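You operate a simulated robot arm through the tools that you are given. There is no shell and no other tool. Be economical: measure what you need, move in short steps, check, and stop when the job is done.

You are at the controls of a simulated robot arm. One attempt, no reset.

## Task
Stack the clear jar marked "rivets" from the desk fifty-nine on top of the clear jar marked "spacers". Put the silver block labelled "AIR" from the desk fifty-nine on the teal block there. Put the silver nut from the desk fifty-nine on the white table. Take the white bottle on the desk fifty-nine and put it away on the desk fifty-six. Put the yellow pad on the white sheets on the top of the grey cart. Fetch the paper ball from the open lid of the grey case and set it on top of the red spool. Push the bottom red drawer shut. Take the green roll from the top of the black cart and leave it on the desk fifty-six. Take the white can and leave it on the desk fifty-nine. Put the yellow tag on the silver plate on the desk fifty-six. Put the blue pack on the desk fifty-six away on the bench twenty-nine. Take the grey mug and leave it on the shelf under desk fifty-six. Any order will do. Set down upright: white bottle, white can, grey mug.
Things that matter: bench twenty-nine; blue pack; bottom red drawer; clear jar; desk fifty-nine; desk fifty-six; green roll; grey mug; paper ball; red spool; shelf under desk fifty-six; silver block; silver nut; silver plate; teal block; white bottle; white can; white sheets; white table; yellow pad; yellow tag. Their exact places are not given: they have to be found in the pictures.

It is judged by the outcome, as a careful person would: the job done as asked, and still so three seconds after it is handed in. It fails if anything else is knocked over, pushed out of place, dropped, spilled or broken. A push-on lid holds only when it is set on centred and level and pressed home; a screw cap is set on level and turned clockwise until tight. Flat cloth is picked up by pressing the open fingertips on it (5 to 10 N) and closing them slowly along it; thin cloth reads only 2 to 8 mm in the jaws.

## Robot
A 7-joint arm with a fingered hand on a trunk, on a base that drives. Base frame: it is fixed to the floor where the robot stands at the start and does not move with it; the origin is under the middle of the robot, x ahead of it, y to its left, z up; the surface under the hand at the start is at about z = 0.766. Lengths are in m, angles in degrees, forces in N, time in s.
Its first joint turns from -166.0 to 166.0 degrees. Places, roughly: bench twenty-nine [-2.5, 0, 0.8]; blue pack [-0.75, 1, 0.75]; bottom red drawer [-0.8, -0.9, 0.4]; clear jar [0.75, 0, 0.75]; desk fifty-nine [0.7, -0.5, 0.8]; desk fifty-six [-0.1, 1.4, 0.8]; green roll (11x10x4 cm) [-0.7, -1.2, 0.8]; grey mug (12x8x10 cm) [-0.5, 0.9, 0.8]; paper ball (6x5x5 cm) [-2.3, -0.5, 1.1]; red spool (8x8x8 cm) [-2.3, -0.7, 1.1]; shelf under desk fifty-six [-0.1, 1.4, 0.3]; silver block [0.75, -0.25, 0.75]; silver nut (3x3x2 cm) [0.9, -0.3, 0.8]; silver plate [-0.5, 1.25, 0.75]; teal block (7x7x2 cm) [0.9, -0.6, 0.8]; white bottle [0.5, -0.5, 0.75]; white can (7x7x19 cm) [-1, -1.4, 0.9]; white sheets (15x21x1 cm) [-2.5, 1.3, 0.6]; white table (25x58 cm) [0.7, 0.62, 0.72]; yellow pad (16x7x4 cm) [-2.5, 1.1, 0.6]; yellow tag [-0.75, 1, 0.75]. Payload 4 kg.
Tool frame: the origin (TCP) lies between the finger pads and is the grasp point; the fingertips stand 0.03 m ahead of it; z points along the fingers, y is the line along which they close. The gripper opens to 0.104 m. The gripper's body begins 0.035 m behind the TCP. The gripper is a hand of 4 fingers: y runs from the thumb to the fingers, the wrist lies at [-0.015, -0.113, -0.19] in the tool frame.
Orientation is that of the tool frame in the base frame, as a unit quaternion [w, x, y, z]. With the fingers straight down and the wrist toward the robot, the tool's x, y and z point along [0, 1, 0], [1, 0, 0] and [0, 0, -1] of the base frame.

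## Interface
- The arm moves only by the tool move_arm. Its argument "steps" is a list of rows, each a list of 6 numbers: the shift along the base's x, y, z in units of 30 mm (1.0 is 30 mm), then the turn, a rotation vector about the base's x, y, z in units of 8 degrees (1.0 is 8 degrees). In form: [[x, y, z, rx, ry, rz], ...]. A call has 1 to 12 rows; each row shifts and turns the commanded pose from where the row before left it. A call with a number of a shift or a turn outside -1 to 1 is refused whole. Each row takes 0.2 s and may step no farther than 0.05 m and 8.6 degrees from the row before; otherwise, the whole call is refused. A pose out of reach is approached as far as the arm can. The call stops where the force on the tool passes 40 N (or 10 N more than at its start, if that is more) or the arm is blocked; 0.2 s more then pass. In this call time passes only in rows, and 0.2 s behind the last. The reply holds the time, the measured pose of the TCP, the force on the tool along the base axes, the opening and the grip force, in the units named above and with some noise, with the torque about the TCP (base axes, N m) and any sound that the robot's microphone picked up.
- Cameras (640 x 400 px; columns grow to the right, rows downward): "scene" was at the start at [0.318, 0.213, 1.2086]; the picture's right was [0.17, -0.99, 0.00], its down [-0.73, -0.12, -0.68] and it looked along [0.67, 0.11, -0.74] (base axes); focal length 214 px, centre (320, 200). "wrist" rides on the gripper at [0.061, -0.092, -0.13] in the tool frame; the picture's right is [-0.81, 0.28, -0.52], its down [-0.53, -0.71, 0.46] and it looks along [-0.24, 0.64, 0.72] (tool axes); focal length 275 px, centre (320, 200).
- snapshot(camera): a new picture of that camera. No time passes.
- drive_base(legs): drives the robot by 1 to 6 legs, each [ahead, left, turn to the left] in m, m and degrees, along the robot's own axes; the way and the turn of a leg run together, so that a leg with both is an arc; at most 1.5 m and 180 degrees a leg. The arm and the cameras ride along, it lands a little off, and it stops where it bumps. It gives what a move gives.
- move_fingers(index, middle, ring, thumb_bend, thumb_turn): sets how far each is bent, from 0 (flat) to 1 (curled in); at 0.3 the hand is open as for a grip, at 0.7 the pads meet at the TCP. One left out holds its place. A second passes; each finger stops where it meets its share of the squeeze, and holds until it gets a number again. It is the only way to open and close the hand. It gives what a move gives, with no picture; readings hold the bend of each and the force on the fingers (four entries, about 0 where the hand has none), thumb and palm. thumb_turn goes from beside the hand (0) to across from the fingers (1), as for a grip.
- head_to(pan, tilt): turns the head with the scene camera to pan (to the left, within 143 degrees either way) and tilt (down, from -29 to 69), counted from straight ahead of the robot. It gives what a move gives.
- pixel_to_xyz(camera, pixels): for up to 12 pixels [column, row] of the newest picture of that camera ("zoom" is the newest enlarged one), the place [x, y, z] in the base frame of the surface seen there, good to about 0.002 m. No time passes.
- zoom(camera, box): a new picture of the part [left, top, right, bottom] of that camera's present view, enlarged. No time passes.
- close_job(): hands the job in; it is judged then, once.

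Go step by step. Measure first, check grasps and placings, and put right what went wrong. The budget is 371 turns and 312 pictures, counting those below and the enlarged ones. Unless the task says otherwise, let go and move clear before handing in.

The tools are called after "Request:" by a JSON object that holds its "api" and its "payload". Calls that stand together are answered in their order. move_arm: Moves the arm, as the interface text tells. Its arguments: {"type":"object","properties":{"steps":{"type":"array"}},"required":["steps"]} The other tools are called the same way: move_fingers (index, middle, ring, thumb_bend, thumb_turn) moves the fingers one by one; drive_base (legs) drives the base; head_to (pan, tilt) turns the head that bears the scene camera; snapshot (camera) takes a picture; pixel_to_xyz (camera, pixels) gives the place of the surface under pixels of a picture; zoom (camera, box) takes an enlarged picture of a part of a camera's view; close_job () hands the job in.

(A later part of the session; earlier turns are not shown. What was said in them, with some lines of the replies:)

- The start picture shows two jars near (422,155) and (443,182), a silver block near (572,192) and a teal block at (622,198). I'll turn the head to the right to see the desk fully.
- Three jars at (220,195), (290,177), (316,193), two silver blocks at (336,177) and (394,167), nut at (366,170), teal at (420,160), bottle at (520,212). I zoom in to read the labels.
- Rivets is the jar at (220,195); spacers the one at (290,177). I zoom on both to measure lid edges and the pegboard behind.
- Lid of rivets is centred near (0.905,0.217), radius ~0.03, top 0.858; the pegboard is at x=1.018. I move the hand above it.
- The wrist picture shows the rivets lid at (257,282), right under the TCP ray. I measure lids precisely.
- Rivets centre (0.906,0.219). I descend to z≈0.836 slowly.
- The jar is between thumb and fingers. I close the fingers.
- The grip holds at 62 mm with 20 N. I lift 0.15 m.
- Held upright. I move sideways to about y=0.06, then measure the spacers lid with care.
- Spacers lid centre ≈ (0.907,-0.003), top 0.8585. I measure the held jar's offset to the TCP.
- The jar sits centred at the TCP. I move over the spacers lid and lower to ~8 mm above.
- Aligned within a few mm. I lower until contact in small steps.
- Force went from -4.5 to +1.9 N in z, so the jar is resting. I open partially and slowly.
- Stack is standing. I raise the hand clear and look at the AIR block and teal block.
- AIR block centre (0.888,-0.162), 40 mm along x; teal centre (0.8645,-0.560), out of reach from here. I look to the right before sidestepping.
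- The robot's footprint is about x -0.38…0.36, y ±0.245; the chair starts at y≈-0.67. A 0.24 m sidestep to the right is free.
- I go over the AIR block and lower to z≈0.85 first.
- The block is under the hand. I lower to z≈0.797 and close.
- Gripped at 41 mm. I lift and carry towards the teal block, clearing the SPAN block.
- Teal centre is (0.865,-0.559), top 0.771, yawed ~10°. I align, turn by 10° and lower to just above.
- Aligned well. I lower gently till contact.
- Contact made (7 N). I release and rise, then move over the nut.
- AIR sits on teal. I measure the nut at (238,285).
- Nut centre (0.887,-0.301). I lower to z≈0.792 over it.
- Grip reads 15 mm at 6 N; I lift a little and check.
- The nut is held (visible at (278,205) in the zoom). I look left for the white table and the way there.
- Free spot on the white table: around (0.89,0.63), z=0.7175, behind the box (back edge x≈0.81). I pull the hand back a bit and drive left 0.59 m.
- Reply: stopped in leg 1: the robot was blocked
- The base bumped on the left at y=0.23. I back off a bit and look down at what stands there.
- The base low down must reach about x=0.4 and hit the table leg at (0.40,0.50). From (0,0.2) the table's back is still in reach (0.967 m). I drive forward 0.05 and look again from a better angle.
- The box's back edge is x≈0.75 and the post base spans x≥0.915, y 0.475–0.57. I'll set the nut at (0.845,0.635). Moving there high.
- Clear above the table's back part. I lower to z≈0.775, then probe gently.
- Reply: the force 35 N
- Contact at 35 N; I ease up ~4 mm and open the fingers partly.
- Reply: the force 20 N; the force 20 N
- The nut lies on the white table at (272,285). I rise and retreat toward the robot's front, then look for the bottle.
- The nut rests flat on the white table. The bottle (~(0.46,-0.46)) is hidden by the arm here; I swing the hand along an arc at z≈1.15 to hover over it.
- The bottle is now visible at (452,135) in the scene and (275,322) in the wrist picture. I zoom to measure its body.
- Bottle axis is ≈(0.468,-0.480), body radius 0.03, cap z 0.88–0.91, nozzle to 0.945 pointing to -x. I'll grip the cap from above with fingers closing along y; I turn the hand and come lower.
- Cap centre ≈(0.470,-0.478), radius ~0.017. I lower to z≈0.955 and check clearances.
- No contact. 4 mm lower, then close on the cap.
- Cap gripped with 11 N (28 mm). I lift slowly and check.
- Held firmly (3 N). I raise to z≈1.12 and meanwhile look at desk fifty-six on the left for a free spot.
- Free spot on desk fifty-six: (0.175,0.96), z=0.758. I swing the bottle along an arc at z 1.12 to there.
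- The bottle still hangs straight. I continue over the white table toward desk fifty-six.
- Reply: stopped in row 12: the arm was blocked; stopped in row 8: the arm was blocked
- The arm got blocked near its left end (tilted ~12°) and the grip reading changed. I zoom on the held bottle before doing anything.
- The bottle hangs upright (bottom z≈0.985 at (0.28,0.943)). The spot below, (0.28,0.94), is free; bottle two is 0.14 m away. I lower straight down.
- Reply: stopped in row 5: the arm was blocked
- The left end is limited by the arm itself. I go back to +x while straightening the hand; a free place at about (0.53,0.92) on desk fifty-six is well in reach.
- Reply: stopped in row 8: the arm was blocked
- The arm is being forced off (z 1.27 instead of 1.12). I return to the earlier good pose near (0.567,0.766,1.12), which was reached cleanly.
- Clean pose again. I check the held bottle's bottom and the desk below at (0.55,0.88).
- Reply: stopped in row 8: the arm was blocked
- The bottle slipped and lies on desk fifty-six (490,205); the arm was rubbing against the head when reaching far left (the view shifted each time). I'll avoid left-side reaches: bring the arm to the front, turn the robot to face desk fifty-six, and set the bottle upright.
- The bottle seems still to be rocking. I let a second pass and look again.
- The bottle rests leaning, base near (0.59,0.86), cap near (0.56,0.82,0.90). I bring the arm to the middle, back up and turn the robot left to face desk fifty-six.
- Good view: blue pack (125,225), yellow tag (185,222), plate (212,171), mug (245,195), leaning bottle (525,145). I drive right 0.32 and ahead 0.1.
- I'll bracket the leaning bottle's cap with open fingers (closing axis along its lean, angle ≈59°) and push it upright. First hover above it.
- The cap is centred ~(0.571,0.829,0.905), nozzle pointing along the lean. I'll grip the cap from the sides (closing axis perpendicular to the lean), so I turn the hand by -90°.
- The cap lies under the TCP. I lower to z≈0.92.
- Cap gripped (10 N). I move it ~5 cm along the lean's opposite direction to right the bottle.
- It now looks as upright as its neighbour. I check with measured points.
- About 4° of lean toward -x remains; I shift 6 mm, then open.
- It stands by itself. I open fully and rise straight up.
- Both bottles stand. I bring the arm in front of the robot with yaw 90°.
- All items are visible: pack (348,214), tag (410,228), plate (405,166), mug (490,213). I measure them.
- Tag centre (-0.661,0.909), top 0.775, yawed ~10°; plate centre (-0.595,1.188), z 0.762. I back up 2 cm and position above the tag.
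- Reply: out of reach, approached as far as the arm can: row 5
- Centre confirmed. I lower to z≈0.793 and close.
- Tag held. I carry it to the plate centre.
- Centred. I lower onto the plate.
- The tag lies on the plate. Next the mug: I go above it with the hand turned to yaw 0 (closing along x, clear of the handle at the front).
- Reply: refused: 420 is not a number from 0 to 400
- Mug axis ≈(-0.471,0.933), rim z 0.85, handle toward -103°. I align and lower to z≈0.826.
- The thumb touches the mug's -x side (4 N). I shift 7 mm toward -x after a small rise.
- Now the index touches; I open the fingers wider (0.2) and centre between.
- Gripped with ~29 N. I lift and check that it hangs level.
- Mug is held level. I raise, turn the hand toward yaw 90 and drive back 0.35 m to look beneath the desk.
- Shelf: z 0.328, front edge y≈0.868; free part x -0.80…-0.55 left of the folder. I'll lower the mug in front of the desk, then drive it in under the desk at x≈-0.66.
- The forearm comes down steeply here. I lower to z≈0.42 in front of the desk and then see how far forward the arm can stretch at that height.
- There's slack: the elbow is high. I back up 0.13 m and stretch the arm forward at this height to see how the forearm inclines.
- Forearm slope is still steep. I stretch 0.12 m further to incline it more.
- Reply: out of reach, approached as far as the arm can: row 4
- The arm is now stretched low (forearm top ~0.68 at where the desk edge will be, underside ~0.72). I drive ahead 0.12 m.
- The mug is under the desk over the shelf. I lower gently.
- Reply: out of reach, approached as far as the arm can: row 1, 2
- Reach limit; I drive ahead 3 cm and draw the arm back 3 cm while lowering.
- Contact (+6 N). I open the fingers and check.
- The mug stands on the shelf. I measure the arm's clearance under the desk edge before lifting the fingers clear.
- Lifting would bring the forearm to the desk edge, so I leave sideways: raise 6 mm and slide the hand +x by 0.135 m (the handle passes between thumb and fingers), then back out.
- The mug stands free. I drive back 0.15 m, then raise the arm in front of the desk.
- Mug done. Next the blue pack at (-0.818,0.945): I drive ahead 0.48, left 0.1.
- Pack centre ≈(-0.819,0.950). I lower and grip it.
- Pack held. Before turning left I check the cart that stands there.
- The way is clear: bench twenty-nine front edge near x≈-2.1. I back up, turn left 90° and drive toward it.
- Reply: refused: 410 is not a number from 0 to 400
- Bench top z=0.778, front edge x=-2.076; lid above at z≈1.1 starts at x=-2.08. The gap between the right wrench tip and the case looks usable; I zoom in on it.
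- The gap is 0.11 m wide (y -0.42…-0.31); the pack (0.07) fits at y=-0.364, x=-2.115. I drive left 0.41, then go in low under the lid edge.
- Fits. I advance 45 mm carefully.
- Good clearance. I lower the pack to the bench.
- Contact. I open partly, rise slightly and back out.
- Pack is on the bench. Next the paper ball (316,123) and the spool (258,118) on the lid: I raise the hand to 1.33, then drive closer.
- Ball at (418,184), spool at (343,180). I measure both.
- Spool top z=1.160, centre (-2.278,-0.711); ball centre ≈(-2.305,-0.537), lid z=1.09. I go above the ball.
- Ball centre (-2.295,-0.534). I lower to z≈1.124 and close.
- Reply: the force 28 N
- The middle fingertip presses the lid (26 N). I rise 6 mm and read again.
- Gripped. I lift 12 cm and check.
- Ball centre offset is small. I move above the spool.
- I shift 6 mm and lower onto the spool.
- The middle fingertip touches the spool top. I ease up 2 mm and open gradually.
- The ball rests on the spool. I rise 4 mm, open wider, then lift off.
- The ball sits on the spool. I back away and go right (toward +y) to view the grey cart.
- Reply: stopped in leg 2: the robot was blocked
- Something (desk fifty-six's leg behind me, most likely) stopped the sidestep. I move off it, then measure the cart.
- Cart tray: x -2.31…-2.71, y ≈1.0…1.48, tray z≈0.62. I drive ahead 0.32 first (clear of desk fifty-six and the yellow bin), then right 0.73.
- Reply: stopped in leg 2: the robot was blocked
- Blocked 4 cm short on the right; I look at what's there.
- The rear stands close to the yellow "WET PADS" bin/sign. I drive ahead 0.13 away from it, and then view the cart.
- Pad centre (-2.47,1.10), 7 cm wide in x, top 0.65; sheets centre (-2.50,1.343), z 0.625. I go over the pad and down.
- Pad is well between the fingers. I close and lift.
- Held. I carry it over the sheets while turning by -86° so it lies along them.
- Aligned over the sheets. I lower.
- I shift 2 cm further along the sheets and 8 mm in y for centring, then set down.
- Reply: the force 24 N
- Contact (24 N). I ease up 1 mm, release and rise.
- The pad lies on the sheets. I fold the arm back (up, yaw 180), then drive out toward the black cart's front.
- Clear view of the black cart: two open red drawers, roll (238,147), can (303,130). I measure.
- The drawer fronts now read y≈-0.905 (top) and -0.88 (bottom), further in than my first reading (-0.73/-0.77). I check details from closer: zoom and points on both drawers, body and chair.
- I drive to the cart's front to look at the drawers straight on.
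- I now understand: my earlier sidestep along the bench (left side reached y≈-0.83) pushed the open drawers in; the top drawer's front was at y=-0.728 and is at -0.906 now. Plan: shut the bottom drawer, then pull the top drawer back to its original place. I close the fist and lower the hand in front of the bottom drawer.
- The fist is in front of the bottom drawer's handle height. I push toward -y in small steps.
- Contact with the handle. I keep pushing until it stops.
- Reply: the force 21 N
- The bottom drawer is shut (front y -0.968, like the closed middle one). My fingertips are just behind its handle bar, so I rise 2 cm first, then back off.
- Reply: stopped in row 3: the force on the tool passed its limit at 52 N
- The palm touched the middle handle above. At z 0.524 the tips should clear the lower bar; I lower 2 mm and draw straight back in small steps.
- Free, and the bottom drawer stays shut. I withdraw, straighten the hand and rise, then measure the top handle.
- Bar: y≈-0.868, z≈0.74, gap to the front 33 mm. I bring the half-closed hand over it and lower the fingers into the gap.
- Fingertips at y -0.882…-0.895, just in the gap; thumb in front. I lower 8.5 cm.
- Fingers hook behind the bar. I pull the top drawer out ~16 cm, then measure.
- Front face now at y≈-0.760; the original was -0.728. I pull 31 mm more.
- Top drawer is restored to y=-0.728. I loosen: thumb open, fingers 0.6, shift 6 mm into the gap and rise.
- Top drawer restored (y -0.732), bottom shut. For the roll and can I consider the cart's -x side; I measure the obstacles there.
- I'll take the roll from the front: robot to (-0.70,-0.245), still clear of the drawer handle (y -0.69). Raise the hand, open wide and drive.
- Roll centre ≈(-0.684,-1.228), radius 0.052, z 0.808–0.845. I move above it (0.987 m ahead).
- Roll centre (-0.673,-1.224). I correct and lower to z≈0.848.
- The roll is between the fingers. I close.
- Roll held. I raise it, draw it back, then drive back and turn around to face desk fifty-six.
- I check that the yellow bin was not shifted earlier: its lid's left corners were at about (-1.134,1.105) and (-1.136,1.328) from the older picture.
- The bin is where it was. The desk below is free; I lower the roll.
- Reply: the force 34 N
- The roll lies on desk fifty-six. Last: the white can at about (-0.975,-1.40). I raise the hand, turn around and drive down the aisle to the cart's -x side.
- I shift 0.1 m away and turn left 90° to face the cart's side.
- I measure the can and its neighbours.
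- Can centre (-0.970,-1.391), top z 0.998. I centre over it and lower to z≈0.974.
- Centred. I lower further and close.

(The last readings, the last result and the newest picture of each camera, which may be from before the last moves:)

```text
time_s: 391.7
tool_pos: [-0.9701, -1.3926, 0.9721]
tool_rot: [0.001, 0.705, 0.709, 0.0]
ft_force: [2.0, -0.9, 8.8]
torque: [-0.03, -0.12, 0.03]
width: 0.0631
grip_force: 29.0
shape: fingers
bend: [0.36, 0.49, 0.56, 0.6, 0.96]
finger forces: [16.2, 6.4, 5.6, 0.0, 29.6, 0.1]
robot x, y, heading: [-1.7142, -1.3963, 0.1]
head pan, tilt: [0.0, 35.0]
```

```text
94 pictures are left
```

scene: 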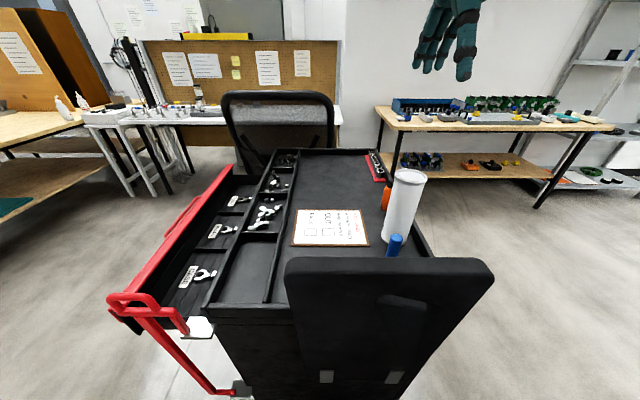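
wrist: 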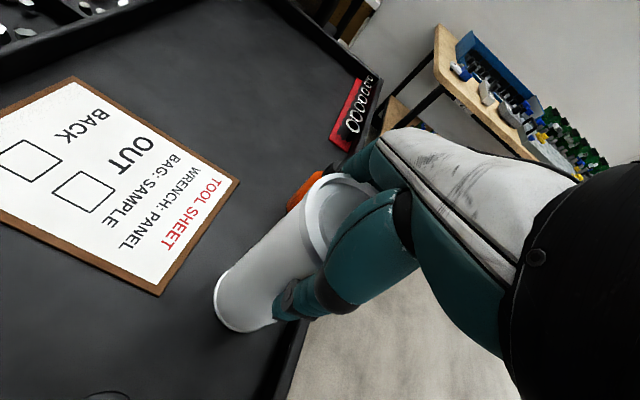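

Gripped at 29 N. I lift and check.

Request:
{"api": "move_arm", "payload": {"steps": [[0, 0, 0.3, 0, 0, 0], [0, 0, 0.5, 0, 0, 0], [0, 0, 0.7, 0, 0, 0], [0, 0, 0.9, 0, 0, 0], [0, 0, 1, 0, 0, 0], [0, 0, 1, 0, 0, 0], [0, 0, 1, 0, 0, 0], [0, 0, 1, 0, 0, 0], [0, 0, 1, 0, 0, 0], [0, 0, 1, 0, 0, 0], [0, 0, 1, 0, 0, 0]]}}

Request:
{"api": "snapshot", "payload": {"camera": "wrist"}}

Request:
{"api": "snapshot", "payload": {"camera": "scene"}}

```text
time_s: 394.1
tool_pos: [-0.9711, -1.3916, 1.255]
tool_rot: [-0.001, 0.705, 0.709, -0.001]
ft_force: [0.0, 0.5, -4.2]
torque: [0.01, 0.0, -0.01]
width: 0.0631
grip_force: 26.2
shape: fingers
bend: [0.36, 0.49, 0.58, 0.6, 0.95]
finger forces: [13.7, 5.5, 5.4, 0.0, 27.4, 0.0]
robot x, y, heading: [-1.7187, -1.3962, 0.6]
head pan, tilt: [0.0, 35.0]
```

```text
93 pictures are left
```

wrist: 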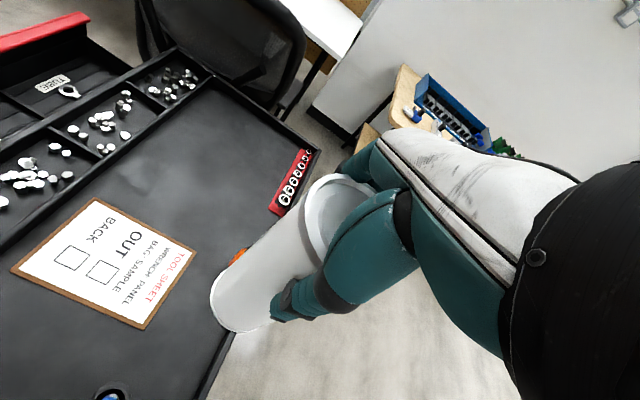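

```text
92 pictures are left
```

scene: 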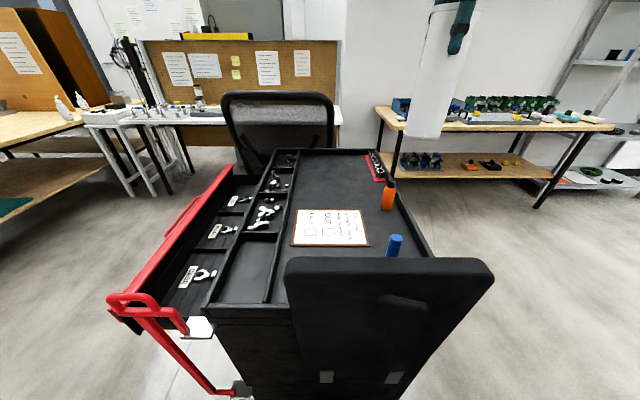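

The can hangs upright. I turn left and drive back up the aisle, then toward desk fifty-nine.

Request:
{"api": "drive_base", "payload": {"legs": [[-0.03, 0, 0], [0, 0, 90], [1.3, 0, 0], [0, 0, -90]]}}

Request:
{"api": "snapshot", "payload": {"camera": "wrist"}}

Request:
{"api": "snapshot", "payload": {"camera": "scene"}}

```text
time_s: 406.1
tool_pos: [-1.6077, 0.638, 1.2528]
tool_rot: [-0.001, 0.095, 0.995, -0.002]
ft_force: [0.8, 0.1, -2.0]
torque: [-0.01, -0.01, -0.01]
width: 0.0623
grip_force: 21.9
shape: fingers
bend: [0.38, 0.5, 0.59, 0.59, 0.95]
finger forces: [10.3, 5.2, 5.7, 0.1, 21.9, 0.0]
robot x, y, heading: [-1.749, -0.0954, 78.9]
head pan, tilt: [0.0, 35.0]
stopped in leg 4: the robot was blocked; the commanded pose is now the measured one
```

```text
91 pictures are left
```

wrist: 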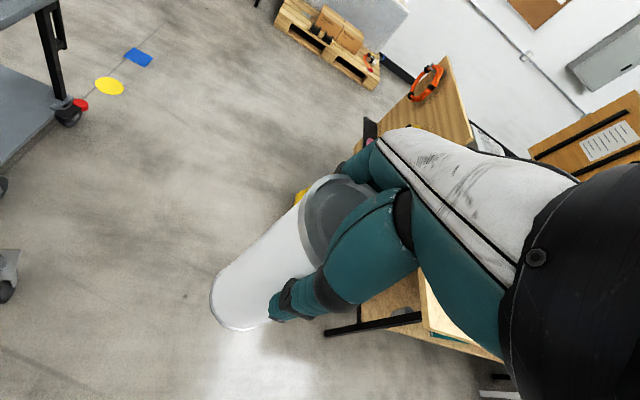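

```text
90 pictures are left
```

scene: 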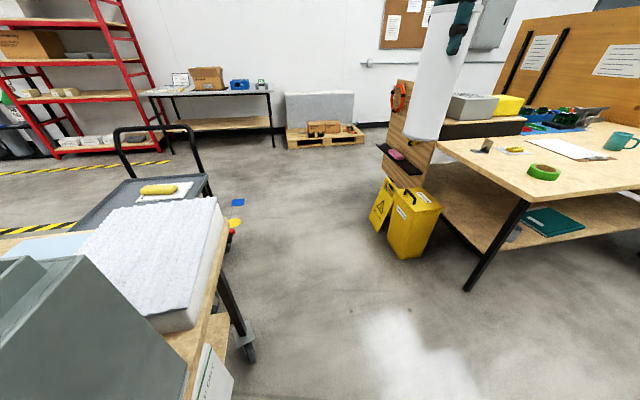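

The rotation touched the bench with a rear corner. I move right 0.25 m away, then finish the turn, and check the bench afterwards.

Request:
{"api": "drive_base", "payload": {"legs": [[0, -0.25, 0]]}}

Request:
{"api": "head_to", "payload": {"pan": 110, "tilt": 20}}

Request:
{"api": "snapshot", "payload": {"camera": "scene"}}

```text
time_s: 407.9
tool_pos: [-1.3631, 0.5904, 1.2546]
tool_rot: [0.0, 0.095, 0.995, -0.001]
ft_force: [0.4, 0.7, -3.3]
torque: [0.01, 0.0, 0.04]
width: 0.0623
grip_force: 22.0
shape: fingers
bend: [0.38, 0.5, 0.59, 0.59, 0.95]
finger forces: [10.3, 5.2, 5.7, 0.1, 21.9, 0.1]
robot x, y, heading: [-1.504, -0.1452, 79.3]
head pan, tilt: [0.0, 35.0]
```

```text
time_s: 409.8
tool_pos: [-1.3626, 0.5905, 1.2545]
tool_rot: [0.0, 0.095, 0.995, -0.001]
ft_force: [0.3, 0.2, -3.2]
torque: [-0.01, 0.0, -0.01]
width: 0.0621
grip_force: 21.4
shape: fingers
bend: [0.38, 0.5, 0.59, 0.59, 0.95]
finger forces: [10.5, 5.1, 5.7, 0.0, 21.9, 0.1]
robot x, y, heading: [-1.5036, -0.1405, 79.0]
head pan, tilt: [110.0, 20.0]
```

```text
89 pictures are left
```

scene: 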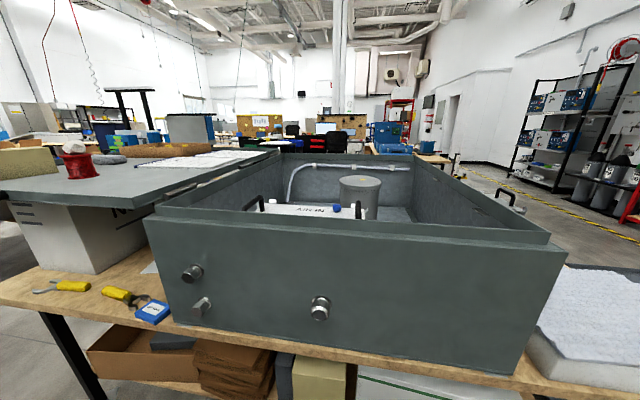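

The bench items are all in place (ball on the spool at (75,147)). I finish the turn and drive toward desk fifty-nine.

Request:
{"api": "drive_base", "payload": {"legs": [[0, 0.05, 0], [0, 0, -79], [1.3, 0, 0]]}}

Request:
{"api": "head_to", "payload": {"pan": -15, "tilt": 42}}

Request:
{"api": "snapshot", "payload": {"camera": "scene"}}

Request:
{"api": "snapshot", "payload": {"camera": "wrist"}}

```text
time_s: 420.3
tool_pos: [0.5056, -0.1233, 1.2538]
tool_rot: [0.0, 0.703, 0.711, -0.001]
ft_force: [0.5, -0.2, -3.3]
torque: [-0.03, 0.0, 0.0]
width: 0.0616
grip_force: 21.6
shape: fingers
bend: [0.38, 0.5, 0.59, 0.59, 0.95]
finger forces: [10.5, 5.1, 5.8, 0.0, 22.1, 0.0]
robot x, y, heading: [-0.2412, -0.1294, 0.7]
head pan, tilt: [110.0, 20.0]
```

```text
time_s: 422.3
tool_pos: [0.507, -0.1226, 1.2537]
tool_rot: [-0.001, 0.702, 0.712, 0.0]
ft_force: [-0.4, -0.3, -2.6]
torque: [-0.04, 0.02, -0.01]
width: 0.0617
grip_force: 22.1
shape: fingers
bend: [0.38, 0.5, 0.59, 0.59, 0.95]
finger forces: [10.6, 5.1, 5.8, 0.0, 22.3, 0.1]
robot x, y, heading: [-0.2399, -0.1316, 0.4]
head pan, tilt: [-15.0, 42.0]
```

```text
88 pictures are left
```

scene: 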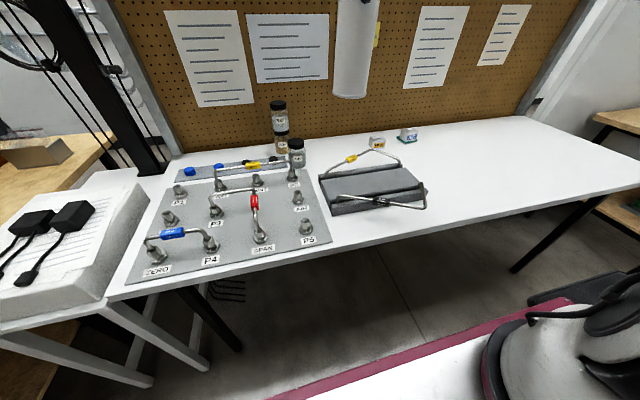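

```text
87 pictures are left
```

wrist: 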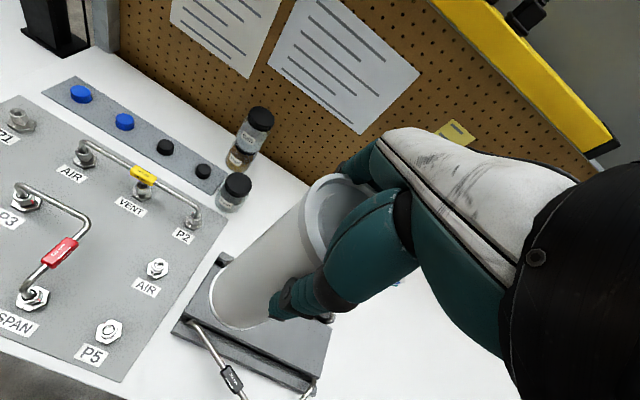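

The jar stack stands; there's free space to the right of the fixture. I measure it.

Request:
{"api": "pixel_to_xyz", "payload": {"camera": "scene", "pixels": [[480, 175], [460, 190], [425, 205], [430, 175], [500, 195], [540, 170], [280, 105], [282, 145], [408, 130]]}}

```text
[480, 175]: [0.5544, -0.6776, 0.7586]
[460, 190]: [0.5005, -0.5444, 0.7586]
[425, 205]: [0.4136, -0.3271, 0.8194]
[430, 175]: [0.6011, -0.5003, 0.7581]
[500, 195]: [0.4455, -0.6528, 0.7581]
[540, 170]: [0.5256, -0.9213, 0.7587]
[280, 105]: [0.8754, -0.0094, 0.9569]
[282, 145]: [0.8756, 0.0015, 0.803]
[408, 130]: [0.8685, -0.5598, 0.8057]
```

I drive a bit closer and swing the can to (0.58,-0.58).

Request:
{"api": "drive_base", "payload": {"legs": [[0.16, -0.1, 0]]}}

Request:
{"api": "move_arm", "payload": {"steps": [[-0.24, -0.96, 0, 0, 0, 0], [-0.24, -0.96, 0, 0, 0, 0], [-0.24, -0.96, 0, 0, 0, 0], [-0.24, -0.96, 0, 0, 0, 0], [-0.24, -0.96, 0, 0, 0, 0], [-0.24, -0.96, 0, 0, 0, 0], [-0.24, -0.96, 0, 0, 0, 0], [-0.24, -0.96, 0, 0, 0, 0], [-0.24, -0.96, 0, 0, 0, 0], [-0.24, -0.96, 0, 0, 0, 0], [-0.24, -0.96, 0, 0, 0, 0], [-0.24, -0.96, 0, 0, 0, 0]]}}

Request:
{"api": "move_arm", "payload": {"steps": [[0, 0, -1, 0, 0, 0], [0, 0, -1, 0, 0, 0], [0, 0, -1, 0, 0, 0], [0, 0, -1, 0, 0, 0], [0, 0, -1, 0, 0, 0], [0, 0, -1, 0, 0, 0], [0, 0, -1, 0, 0, 0], [0, 0, -1, 0, 0, 0], [0, 0, -1, 0, 0, 0]]}}

Request:
{"api": "snapshot", "payload": {"camera": "scene"}}

Request:
{"api": "snapshot", "payload": {"camera": "wrist"}}

```text
time_s: 423.9
tool_pos: [0.6677, -0.2195, 1.2541]
tool_rot: [0.0, 0.703, 0.711, 0.0]
ft_force: [-0.7, 0.0, -3.5]
torque: [0.01, 0.04, -0.02]
width: 0.0616
grip_force: 21.9
shape: fingers
bend: [0.38, 0.5, 0.59, 0.59, 0.95]
finger forces: [10.5, 5.1, 5.9, 0.0, 22.3, 0.0]
robot x, y, heading: [-0.08, -0.2314, 0.5]
head pan, tilt: [-15.0, 42.0]
```

```text
time_s: 426.5
tool_pos: [0.5821, -0.5669, 1.2555]
tool_rot: [0.0, 0.703, 0.712, 0.0]
ft_force: [1.8, 0.8, -4.0]
torque: [-0.01, 0.0, -0.01]
width: 0.0615
grip_force: 22.5
shape: fingers
bend: [0.38, 0.5, 0.59, 0.59, 0.95]
finger forces: [10.8, 5.3, 5.7, 0.0, 22.4, 0.1]
robot x, y, heading: [-0.0789, -0.2295, 0.7]
head pan, tilt: [-15.0, 42.0]
```

```text
time_s: 428.5
tool_pos: [0.5808, -0.5656, 0.9832]
tool_rot: [0.0, 0.703, 0.711, 0.0]
ft_force: [-0.1, -0.1, -3.2]
torque: [0.01, 0.0, 0.0]
width: 0.0616
grip_force: 22.6
shape: fingers
bend: [0.38, 0.5, 0.59, 0.59, 0.95]
finger forces: [10.9, 5.2, 5.9, 0.1, 22.3, 0.1]
robot x, y, heading: [-0.0804, -0.2322, 0.4]
head pan, tilt: [-15.0, 42.0]
```

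```text
86 pictures are left
```

scene: 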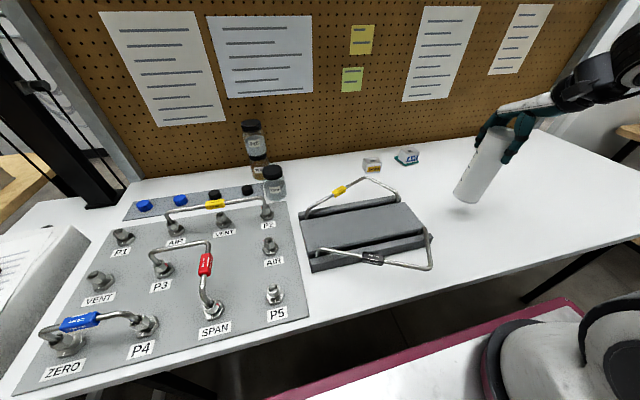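

```text
85 pictures are left
```

wrist: 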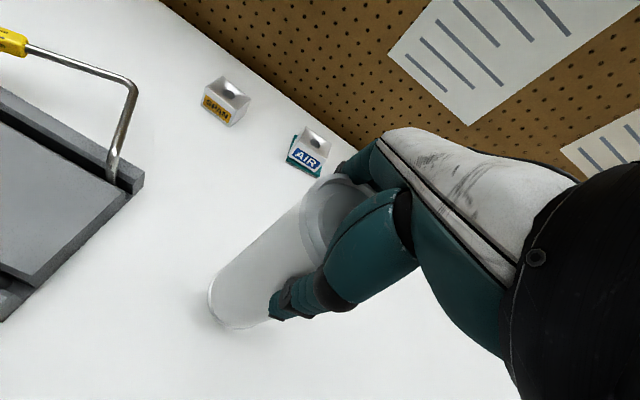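

Request:
{"api": "move_arm", "payload": {"steps": [[0, 0, -0.8, 0, 0, 0], [0, 0, -0.7, 0, 0, 0], [0, 0, -0.25, 0, 0, 0], [0, 0, -0.12, 0, 0, 0]]}}

Request:
{"api": "zoom", "payload": {"camera": "scene", "box": [420, 90, 560, 240]}}

Request:
{"api": "pixel_to_xyz", "payload": {"camera": "zoom", "pixels": [[280, 160], [260, 200], [240, 250], [225, 285], [220, 300]]}}

```text
time_s: 429.5
tool_pos: [0.5805, -0.5657, 0.9275]
tool_rot: [-0.001, 0.703, 0.711, 0.0]
ft_force: [-0.5, 0.1, -2.9]
torque: [-0.03, 0.03, -0.01]
width: 0.0612
grip_force: 22.8
shape: fingers
bend: [0.38, 0.5, 0.59, 0.59, 0.95]
finger forces: [10.9, 5.2, 6.0, 0.0, 22.1, 0.0]
robot x, y, heading: [-0.0836, -0.2274, 0.7]
head pan, tilt: [-15.0, 42.0]
```

```text
2.67 times, centred on (490, 165) of scene
```

zoom: 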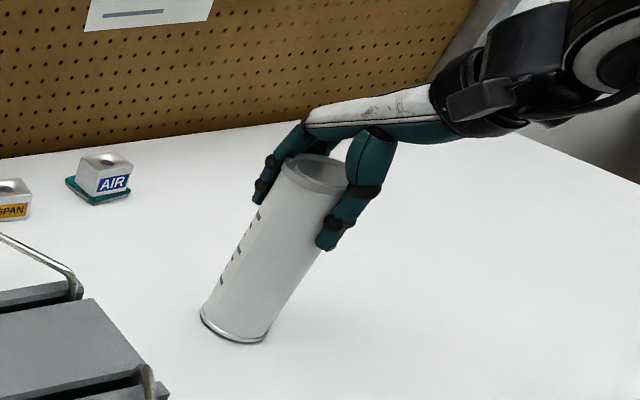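

```text
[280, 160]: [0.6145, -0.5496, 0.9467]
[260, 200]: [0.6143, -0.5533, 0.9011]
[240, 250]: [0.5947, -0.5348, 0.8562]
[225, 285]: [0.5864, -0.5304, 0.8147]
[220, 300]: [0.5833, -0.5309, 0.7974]
```

Request:
{"api": "move_arm", "payload": {"steps": [[0, 0, -0.1, 0, 0, 0], [0, 0, -0.08, 0, 0, 0], [0, 0, -0.06, 0, 0, 0]]}}

```text
time_s: 430.4
tool_pos: [0.5812, -0.5654, 0.9241]
tool_rot: [0.002, 0.703, 0.712, 0.003]
ft_force: [-4.4, 4.7, 23.1]
torque: [-0.07, 0.62, -0.1]
width: 0.0617
grip_force: 27.2
shape: fingers
bend: [0.39, 0.51, 0.6, 0.59, 0.94]
finger forces: [11.0, 4.9, 6.3, 0.0, 32.0, 0.0]
robot x, y, heading: [-0.079, -0.2326, 0.6]
head pan, tilt: [-15.0, 42.0]
stopped in row 3: the force on the tool passed its limit at 42 N (the readings are from after the stop); the commanded pose is now the measured one
```

Firm contact. I ease up 1 mm and release gradually.

Request:
{"api": "move_arm", "payload": {"steps": [[0, 0, 0.05, 0, 0, 0]]}}

Request:
{"api": "move_fingers", "payload": {"index": 0.32, "middle": 0.42, "ring": 0.5, "thumb_bend": 0.5}}

Request:
{"api": "zoom", "payload": {"camera": "scene", "box": [420, 90, 560, 240]}}

```text
time_s: 430.8
tool_pos: [0.5809, -0.5659, 0.9242]
tool_rot: [0.002, 0.702, 0.712, 0.003]
ft_force: [-1.1, 1.4, 13.6]
torque: [-0.16, 0.31, -0.03]
width: 0.0614
grip_force: 24.4
shape: fingers
bend: [0.39, 0.5, 0.6, 0.59, 0.94]
finger forces: [10.7, 5.4, 6.5, 0.1, 26.8, 0.0]
robot x, y, heading: [-0.0791, -0.2258, 0.7]
head pan, tilt: [-15.0, 42.0]
```

```text
time_s: 431.8
tool_pos: [0.5827, -0.5666, 0.9255]
tool_rot: [0.002, 0.703, 0.711, 0.002]
ft_force: [-3.5, 3.0, 13.3]
torque: [0.0, 0.36, -0.1]
width: 0.0821
grip_force: 8.6
shape: fingers
bend: [0.31, 0.42, 0.5, 0.49, 0.96]
finger forces: [3.5, 0.0, 0.1, 0.0, 14.0, 0.0]
robot x, y, heading: [-0.0809, -0.2287, 0.8]
head pan, tilt: [-15.0, 42.0]
```

```text
2.67 times, centred on (490, 165) of scene
```

zoom: 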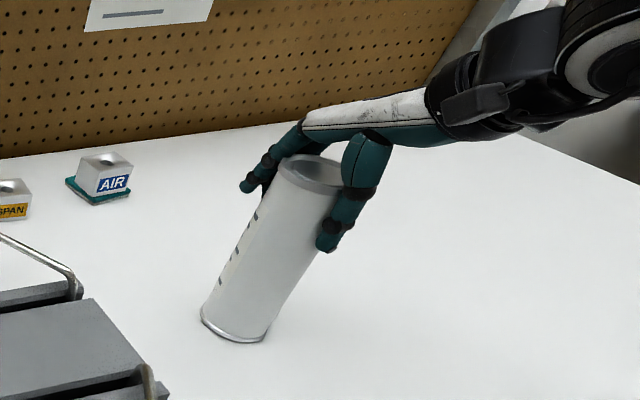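

The thumb still presses; I rise 4 mm while opening more.

Request:
{"api": "move_arm", "payload": {"steps": [[0, 0, 0.13, 0, 0, 0]]}}

Request:
{"api": "move_fingers", "payload": {"index": 0.2, "middle": 0.25, "ring": 0.25, "thumb_bend": 0.25}}

Request:
{"api": "zoom", "payload": {"camera": "scene", "box": [420, 90, 560, 240]}}

Request:
{"api": "snapshot", "payload": {"camera": "wrist"}}

```text
time_s: 432.1
tool_pos: [0.5822, -0.566, 0.9274]
tool_rot: [0.001, 0.702, 0.712, 0.0]
ft_force: [-0.3, -0.2, -4.4]
torque: [0.02, 0.0, -0.02]
width: 0.0814
grip_force: 4.6
shape: fingers
bend: [0.3, 0.42, 0.5, 0.48, 0.97]
finger forces: [4.3, 0.0, 0.0, 0.1, 4.6, 0.0]
robot x, y, heading: [-0.0778, -0.2334, 0.9]
head pan, tilt: [-15.0, 42.0]
```

```text
time_s: 433.1
tool_pos: [0.5806, -0.5655, 0.9284]
tool_rot: [0.001, 0.703, 0.711, 0.001]
ft_force: [-0.2, 0.3, -0.8]
torque: [-0.02, 0.02, 0.03]
width: 0.1211
grip_force: 0.0
shape: fingers
bend: [0.2, 0.25, 0.25, 0.25, 0.97]
finger forces: [0.0, 0.0, 0.0, 0.1, 0.1, 0.0]
robot x, y, heading: [-0.0788, -0.232, 0.8]
head pan, tilt: [-15.0, 42.0]
```

```text
2.67 times, centred on (490, 165) of scene
```

zoom: 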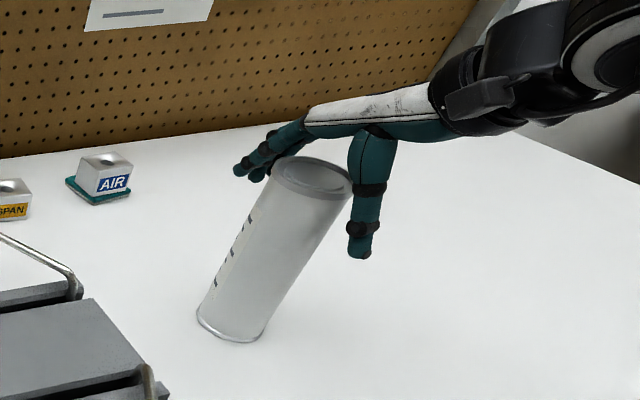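

```text
81 pictures are left
```

wrist: 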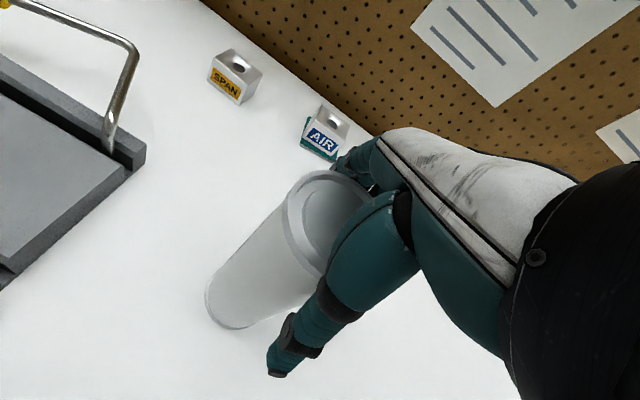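

I check the can's uprightness by points before leaving.

Request:
{"api": "pixel_to_xyz", "payload": {"camera": "zoom", "pixels": [[310, 175], [285, 165], [345, 185], [305, 195], [290, 230], [275, 260], [262, 290], [250, 315], [235, 338], [205, 320], [260, 335]]}}

Request:
{"api": "pixel_to_xyz", "payload": {"camera": "wrist", "pixels": [[300, 215], [290, 230], [320, 260], [318, 180], [340, 180], [320, 205], [215, 300], [240, 328]]}}

```text
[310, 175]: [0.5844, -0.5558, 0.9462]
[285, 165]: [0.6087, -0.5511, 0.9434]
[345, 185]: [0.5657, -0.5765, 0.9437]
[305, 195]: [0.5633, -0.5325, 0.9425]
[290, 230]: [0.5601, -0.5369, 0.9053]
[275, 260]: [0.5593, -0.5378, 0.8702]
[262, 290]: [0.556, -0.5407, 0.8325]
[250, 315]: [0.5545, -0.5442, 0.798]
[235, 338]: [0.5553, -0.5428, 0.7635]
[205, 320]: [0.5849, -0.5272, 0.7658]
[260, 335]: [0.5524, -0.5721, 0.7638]
```

```text
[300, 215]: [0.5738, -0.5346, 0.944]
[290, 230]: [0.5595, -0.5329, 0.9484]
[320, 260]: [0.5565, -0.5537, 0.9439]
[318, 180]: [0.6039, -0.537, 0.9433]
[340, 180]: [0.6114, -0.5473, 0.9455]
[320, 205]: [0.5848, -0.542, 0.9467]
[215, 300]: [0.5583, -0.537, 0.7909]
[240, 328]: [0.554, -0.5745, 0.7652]
```

The top rim is level (z 0.943–0.947), so it stands upright. I rise.

Request:
{"api": "move_arm", "payload": {"steps": [[0, 0, 0.3, 0, 0, 0], [0, 0, 0.5, 0, 0, 0], [0, 0, 0.8, 0, 0, 0], [0, 0, 1, 0, 0, 0], [0, 0, 1, 0, 0, 0], [0, 0, 1, 0, 0, 0], [0, 0, 1, 0, 0, 0]]}}

Request:
{"api": "snapshot", "payload": {"camera": "scene"}}

Request:
{"api": "head_to", "payload": {"pan": 40, "tilt": 35}}

Request:
{"api": "snapshot", "payload": {"camera": "scene"}}

```text
time_s: 434.8
tool_pos: [0.5825, -0.5669, 1.0961]
tool_rot: [0.002, 0.703, 0.711, 0.0]
ft_force: [0.8, -0.6, -0.5]
torque: [0.0, -0.05, -0.01]
width: 0.1214
grip_force: 0.1
shape: fingers
bend: [0.2, 0.25, 0.25, 0.25, 0.97]
finger forces: [0.1, 0.1, 0.0, 0.1, 0.1, 0.1]
robot x, y, heading: [-0.081, -0.2304, 0.6]
head pan, tilt: [-15.0, 42.0]
```

```text
80 pictures are left
```

scene: 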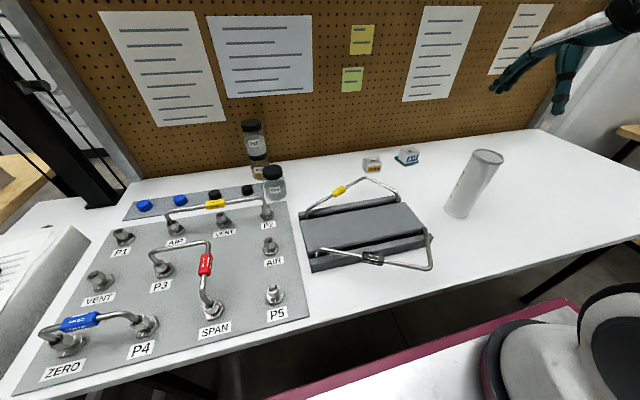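

```text
time_s: 436.0
tool_pos: [0.5818, -0.5655, 1.097]
tool_rot: [0.001, 0.702, 0.712, 0.0]
ft_force: [0.5, 0.5, -0.3]
torque: [0.0, 0.01, -0.02]
width: 0.1211
grip_force: 0.1
shape: fingers
bend: [0.2, 0.25, 0.25, 0.25, 0.97]
finger forces: [0.1, 0.1, 0.0, 0.0, 0.1, 0.0]
robot x, y, heading: [-0.0844, -0.2293, 0.5]
head pan, tilt: [40.0, 35.0]
```

```text
79 pictures are left
```

scene: 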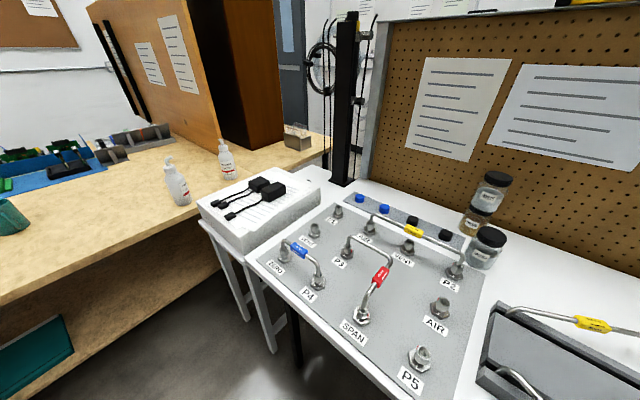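

All placed here. I make one last check of the cart's drawers.

Request:
{"api": "head_to", "payload": {"pan": -120, "tilt": 30}}

Request:
{"api": "zoom", "payload": {"camera": "scene", "box": [200, 80, 480, 260]}}

```text
time_s: 438.4
tool_pos: [0.5815, -0.5651, 1.0957]
tool_rot: [0.002, 0.702, 0.712, 0.002]
ft_force: [0.6, 0.0, 0.3]
torque: [0.02, -0.01, 0.02]
width: 0.1214
grip_force: 0.0
shape: fingers
bend: [0.2, 0.25, 0.25, 0.25, 0.97]
finger forces: [0.1, 0.1, 0.0, 0.0, 0.1, 0.0]
robot x, y, heading: [-0.0777, -0.2282, 0.5]
head pan, tilt: [-120.0, 30.0]
```

```text
2.22 times, centred on (340, 170) of scene
```

zoom: 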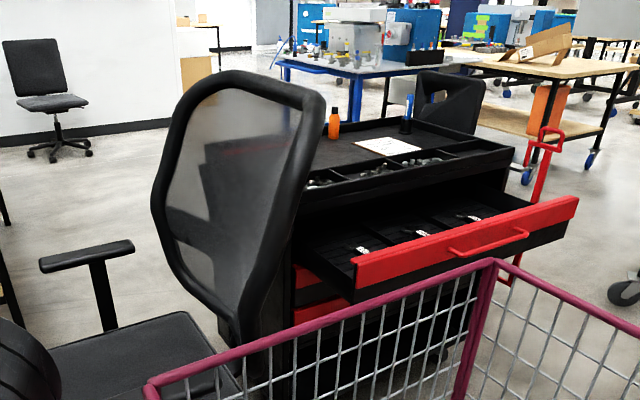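

The picture shows the bottom drawer flush and the top drawer back where it first stood. All the items are placed and the hand is clear, so I hand the job in.

Request:
{"api": "close_job", "payload": {}}

```text
The job is handed in.
```

I finished all twelve tasks and handed the job in, but the run had one drop and some unplanned contact along the way.

- **White bottle:** it slipped from the grip and dropped onto desk fifty-six while I was placing it there. I stood it upright again, and it was still standing on desk fifty-six at the end.
- **Top red drawer:** the base pushed it in by about 18 cm during a sidestep. I pulled it back to within about 4 mm of where it first stood.
- **Bottom red drawer:** the same sidestep also pushed it partway in. It was meant to be closed anyway, and I then pushed it fully shut.
- **Base bumps:** the base was stopped by contact four times, most likely against the white table's leg, desk fifty-six, something beside the yellow bin, and bench twenty-nine. I saw nothing displaced, and the ball on the spool and the blue pack were still in place after the bench contact.
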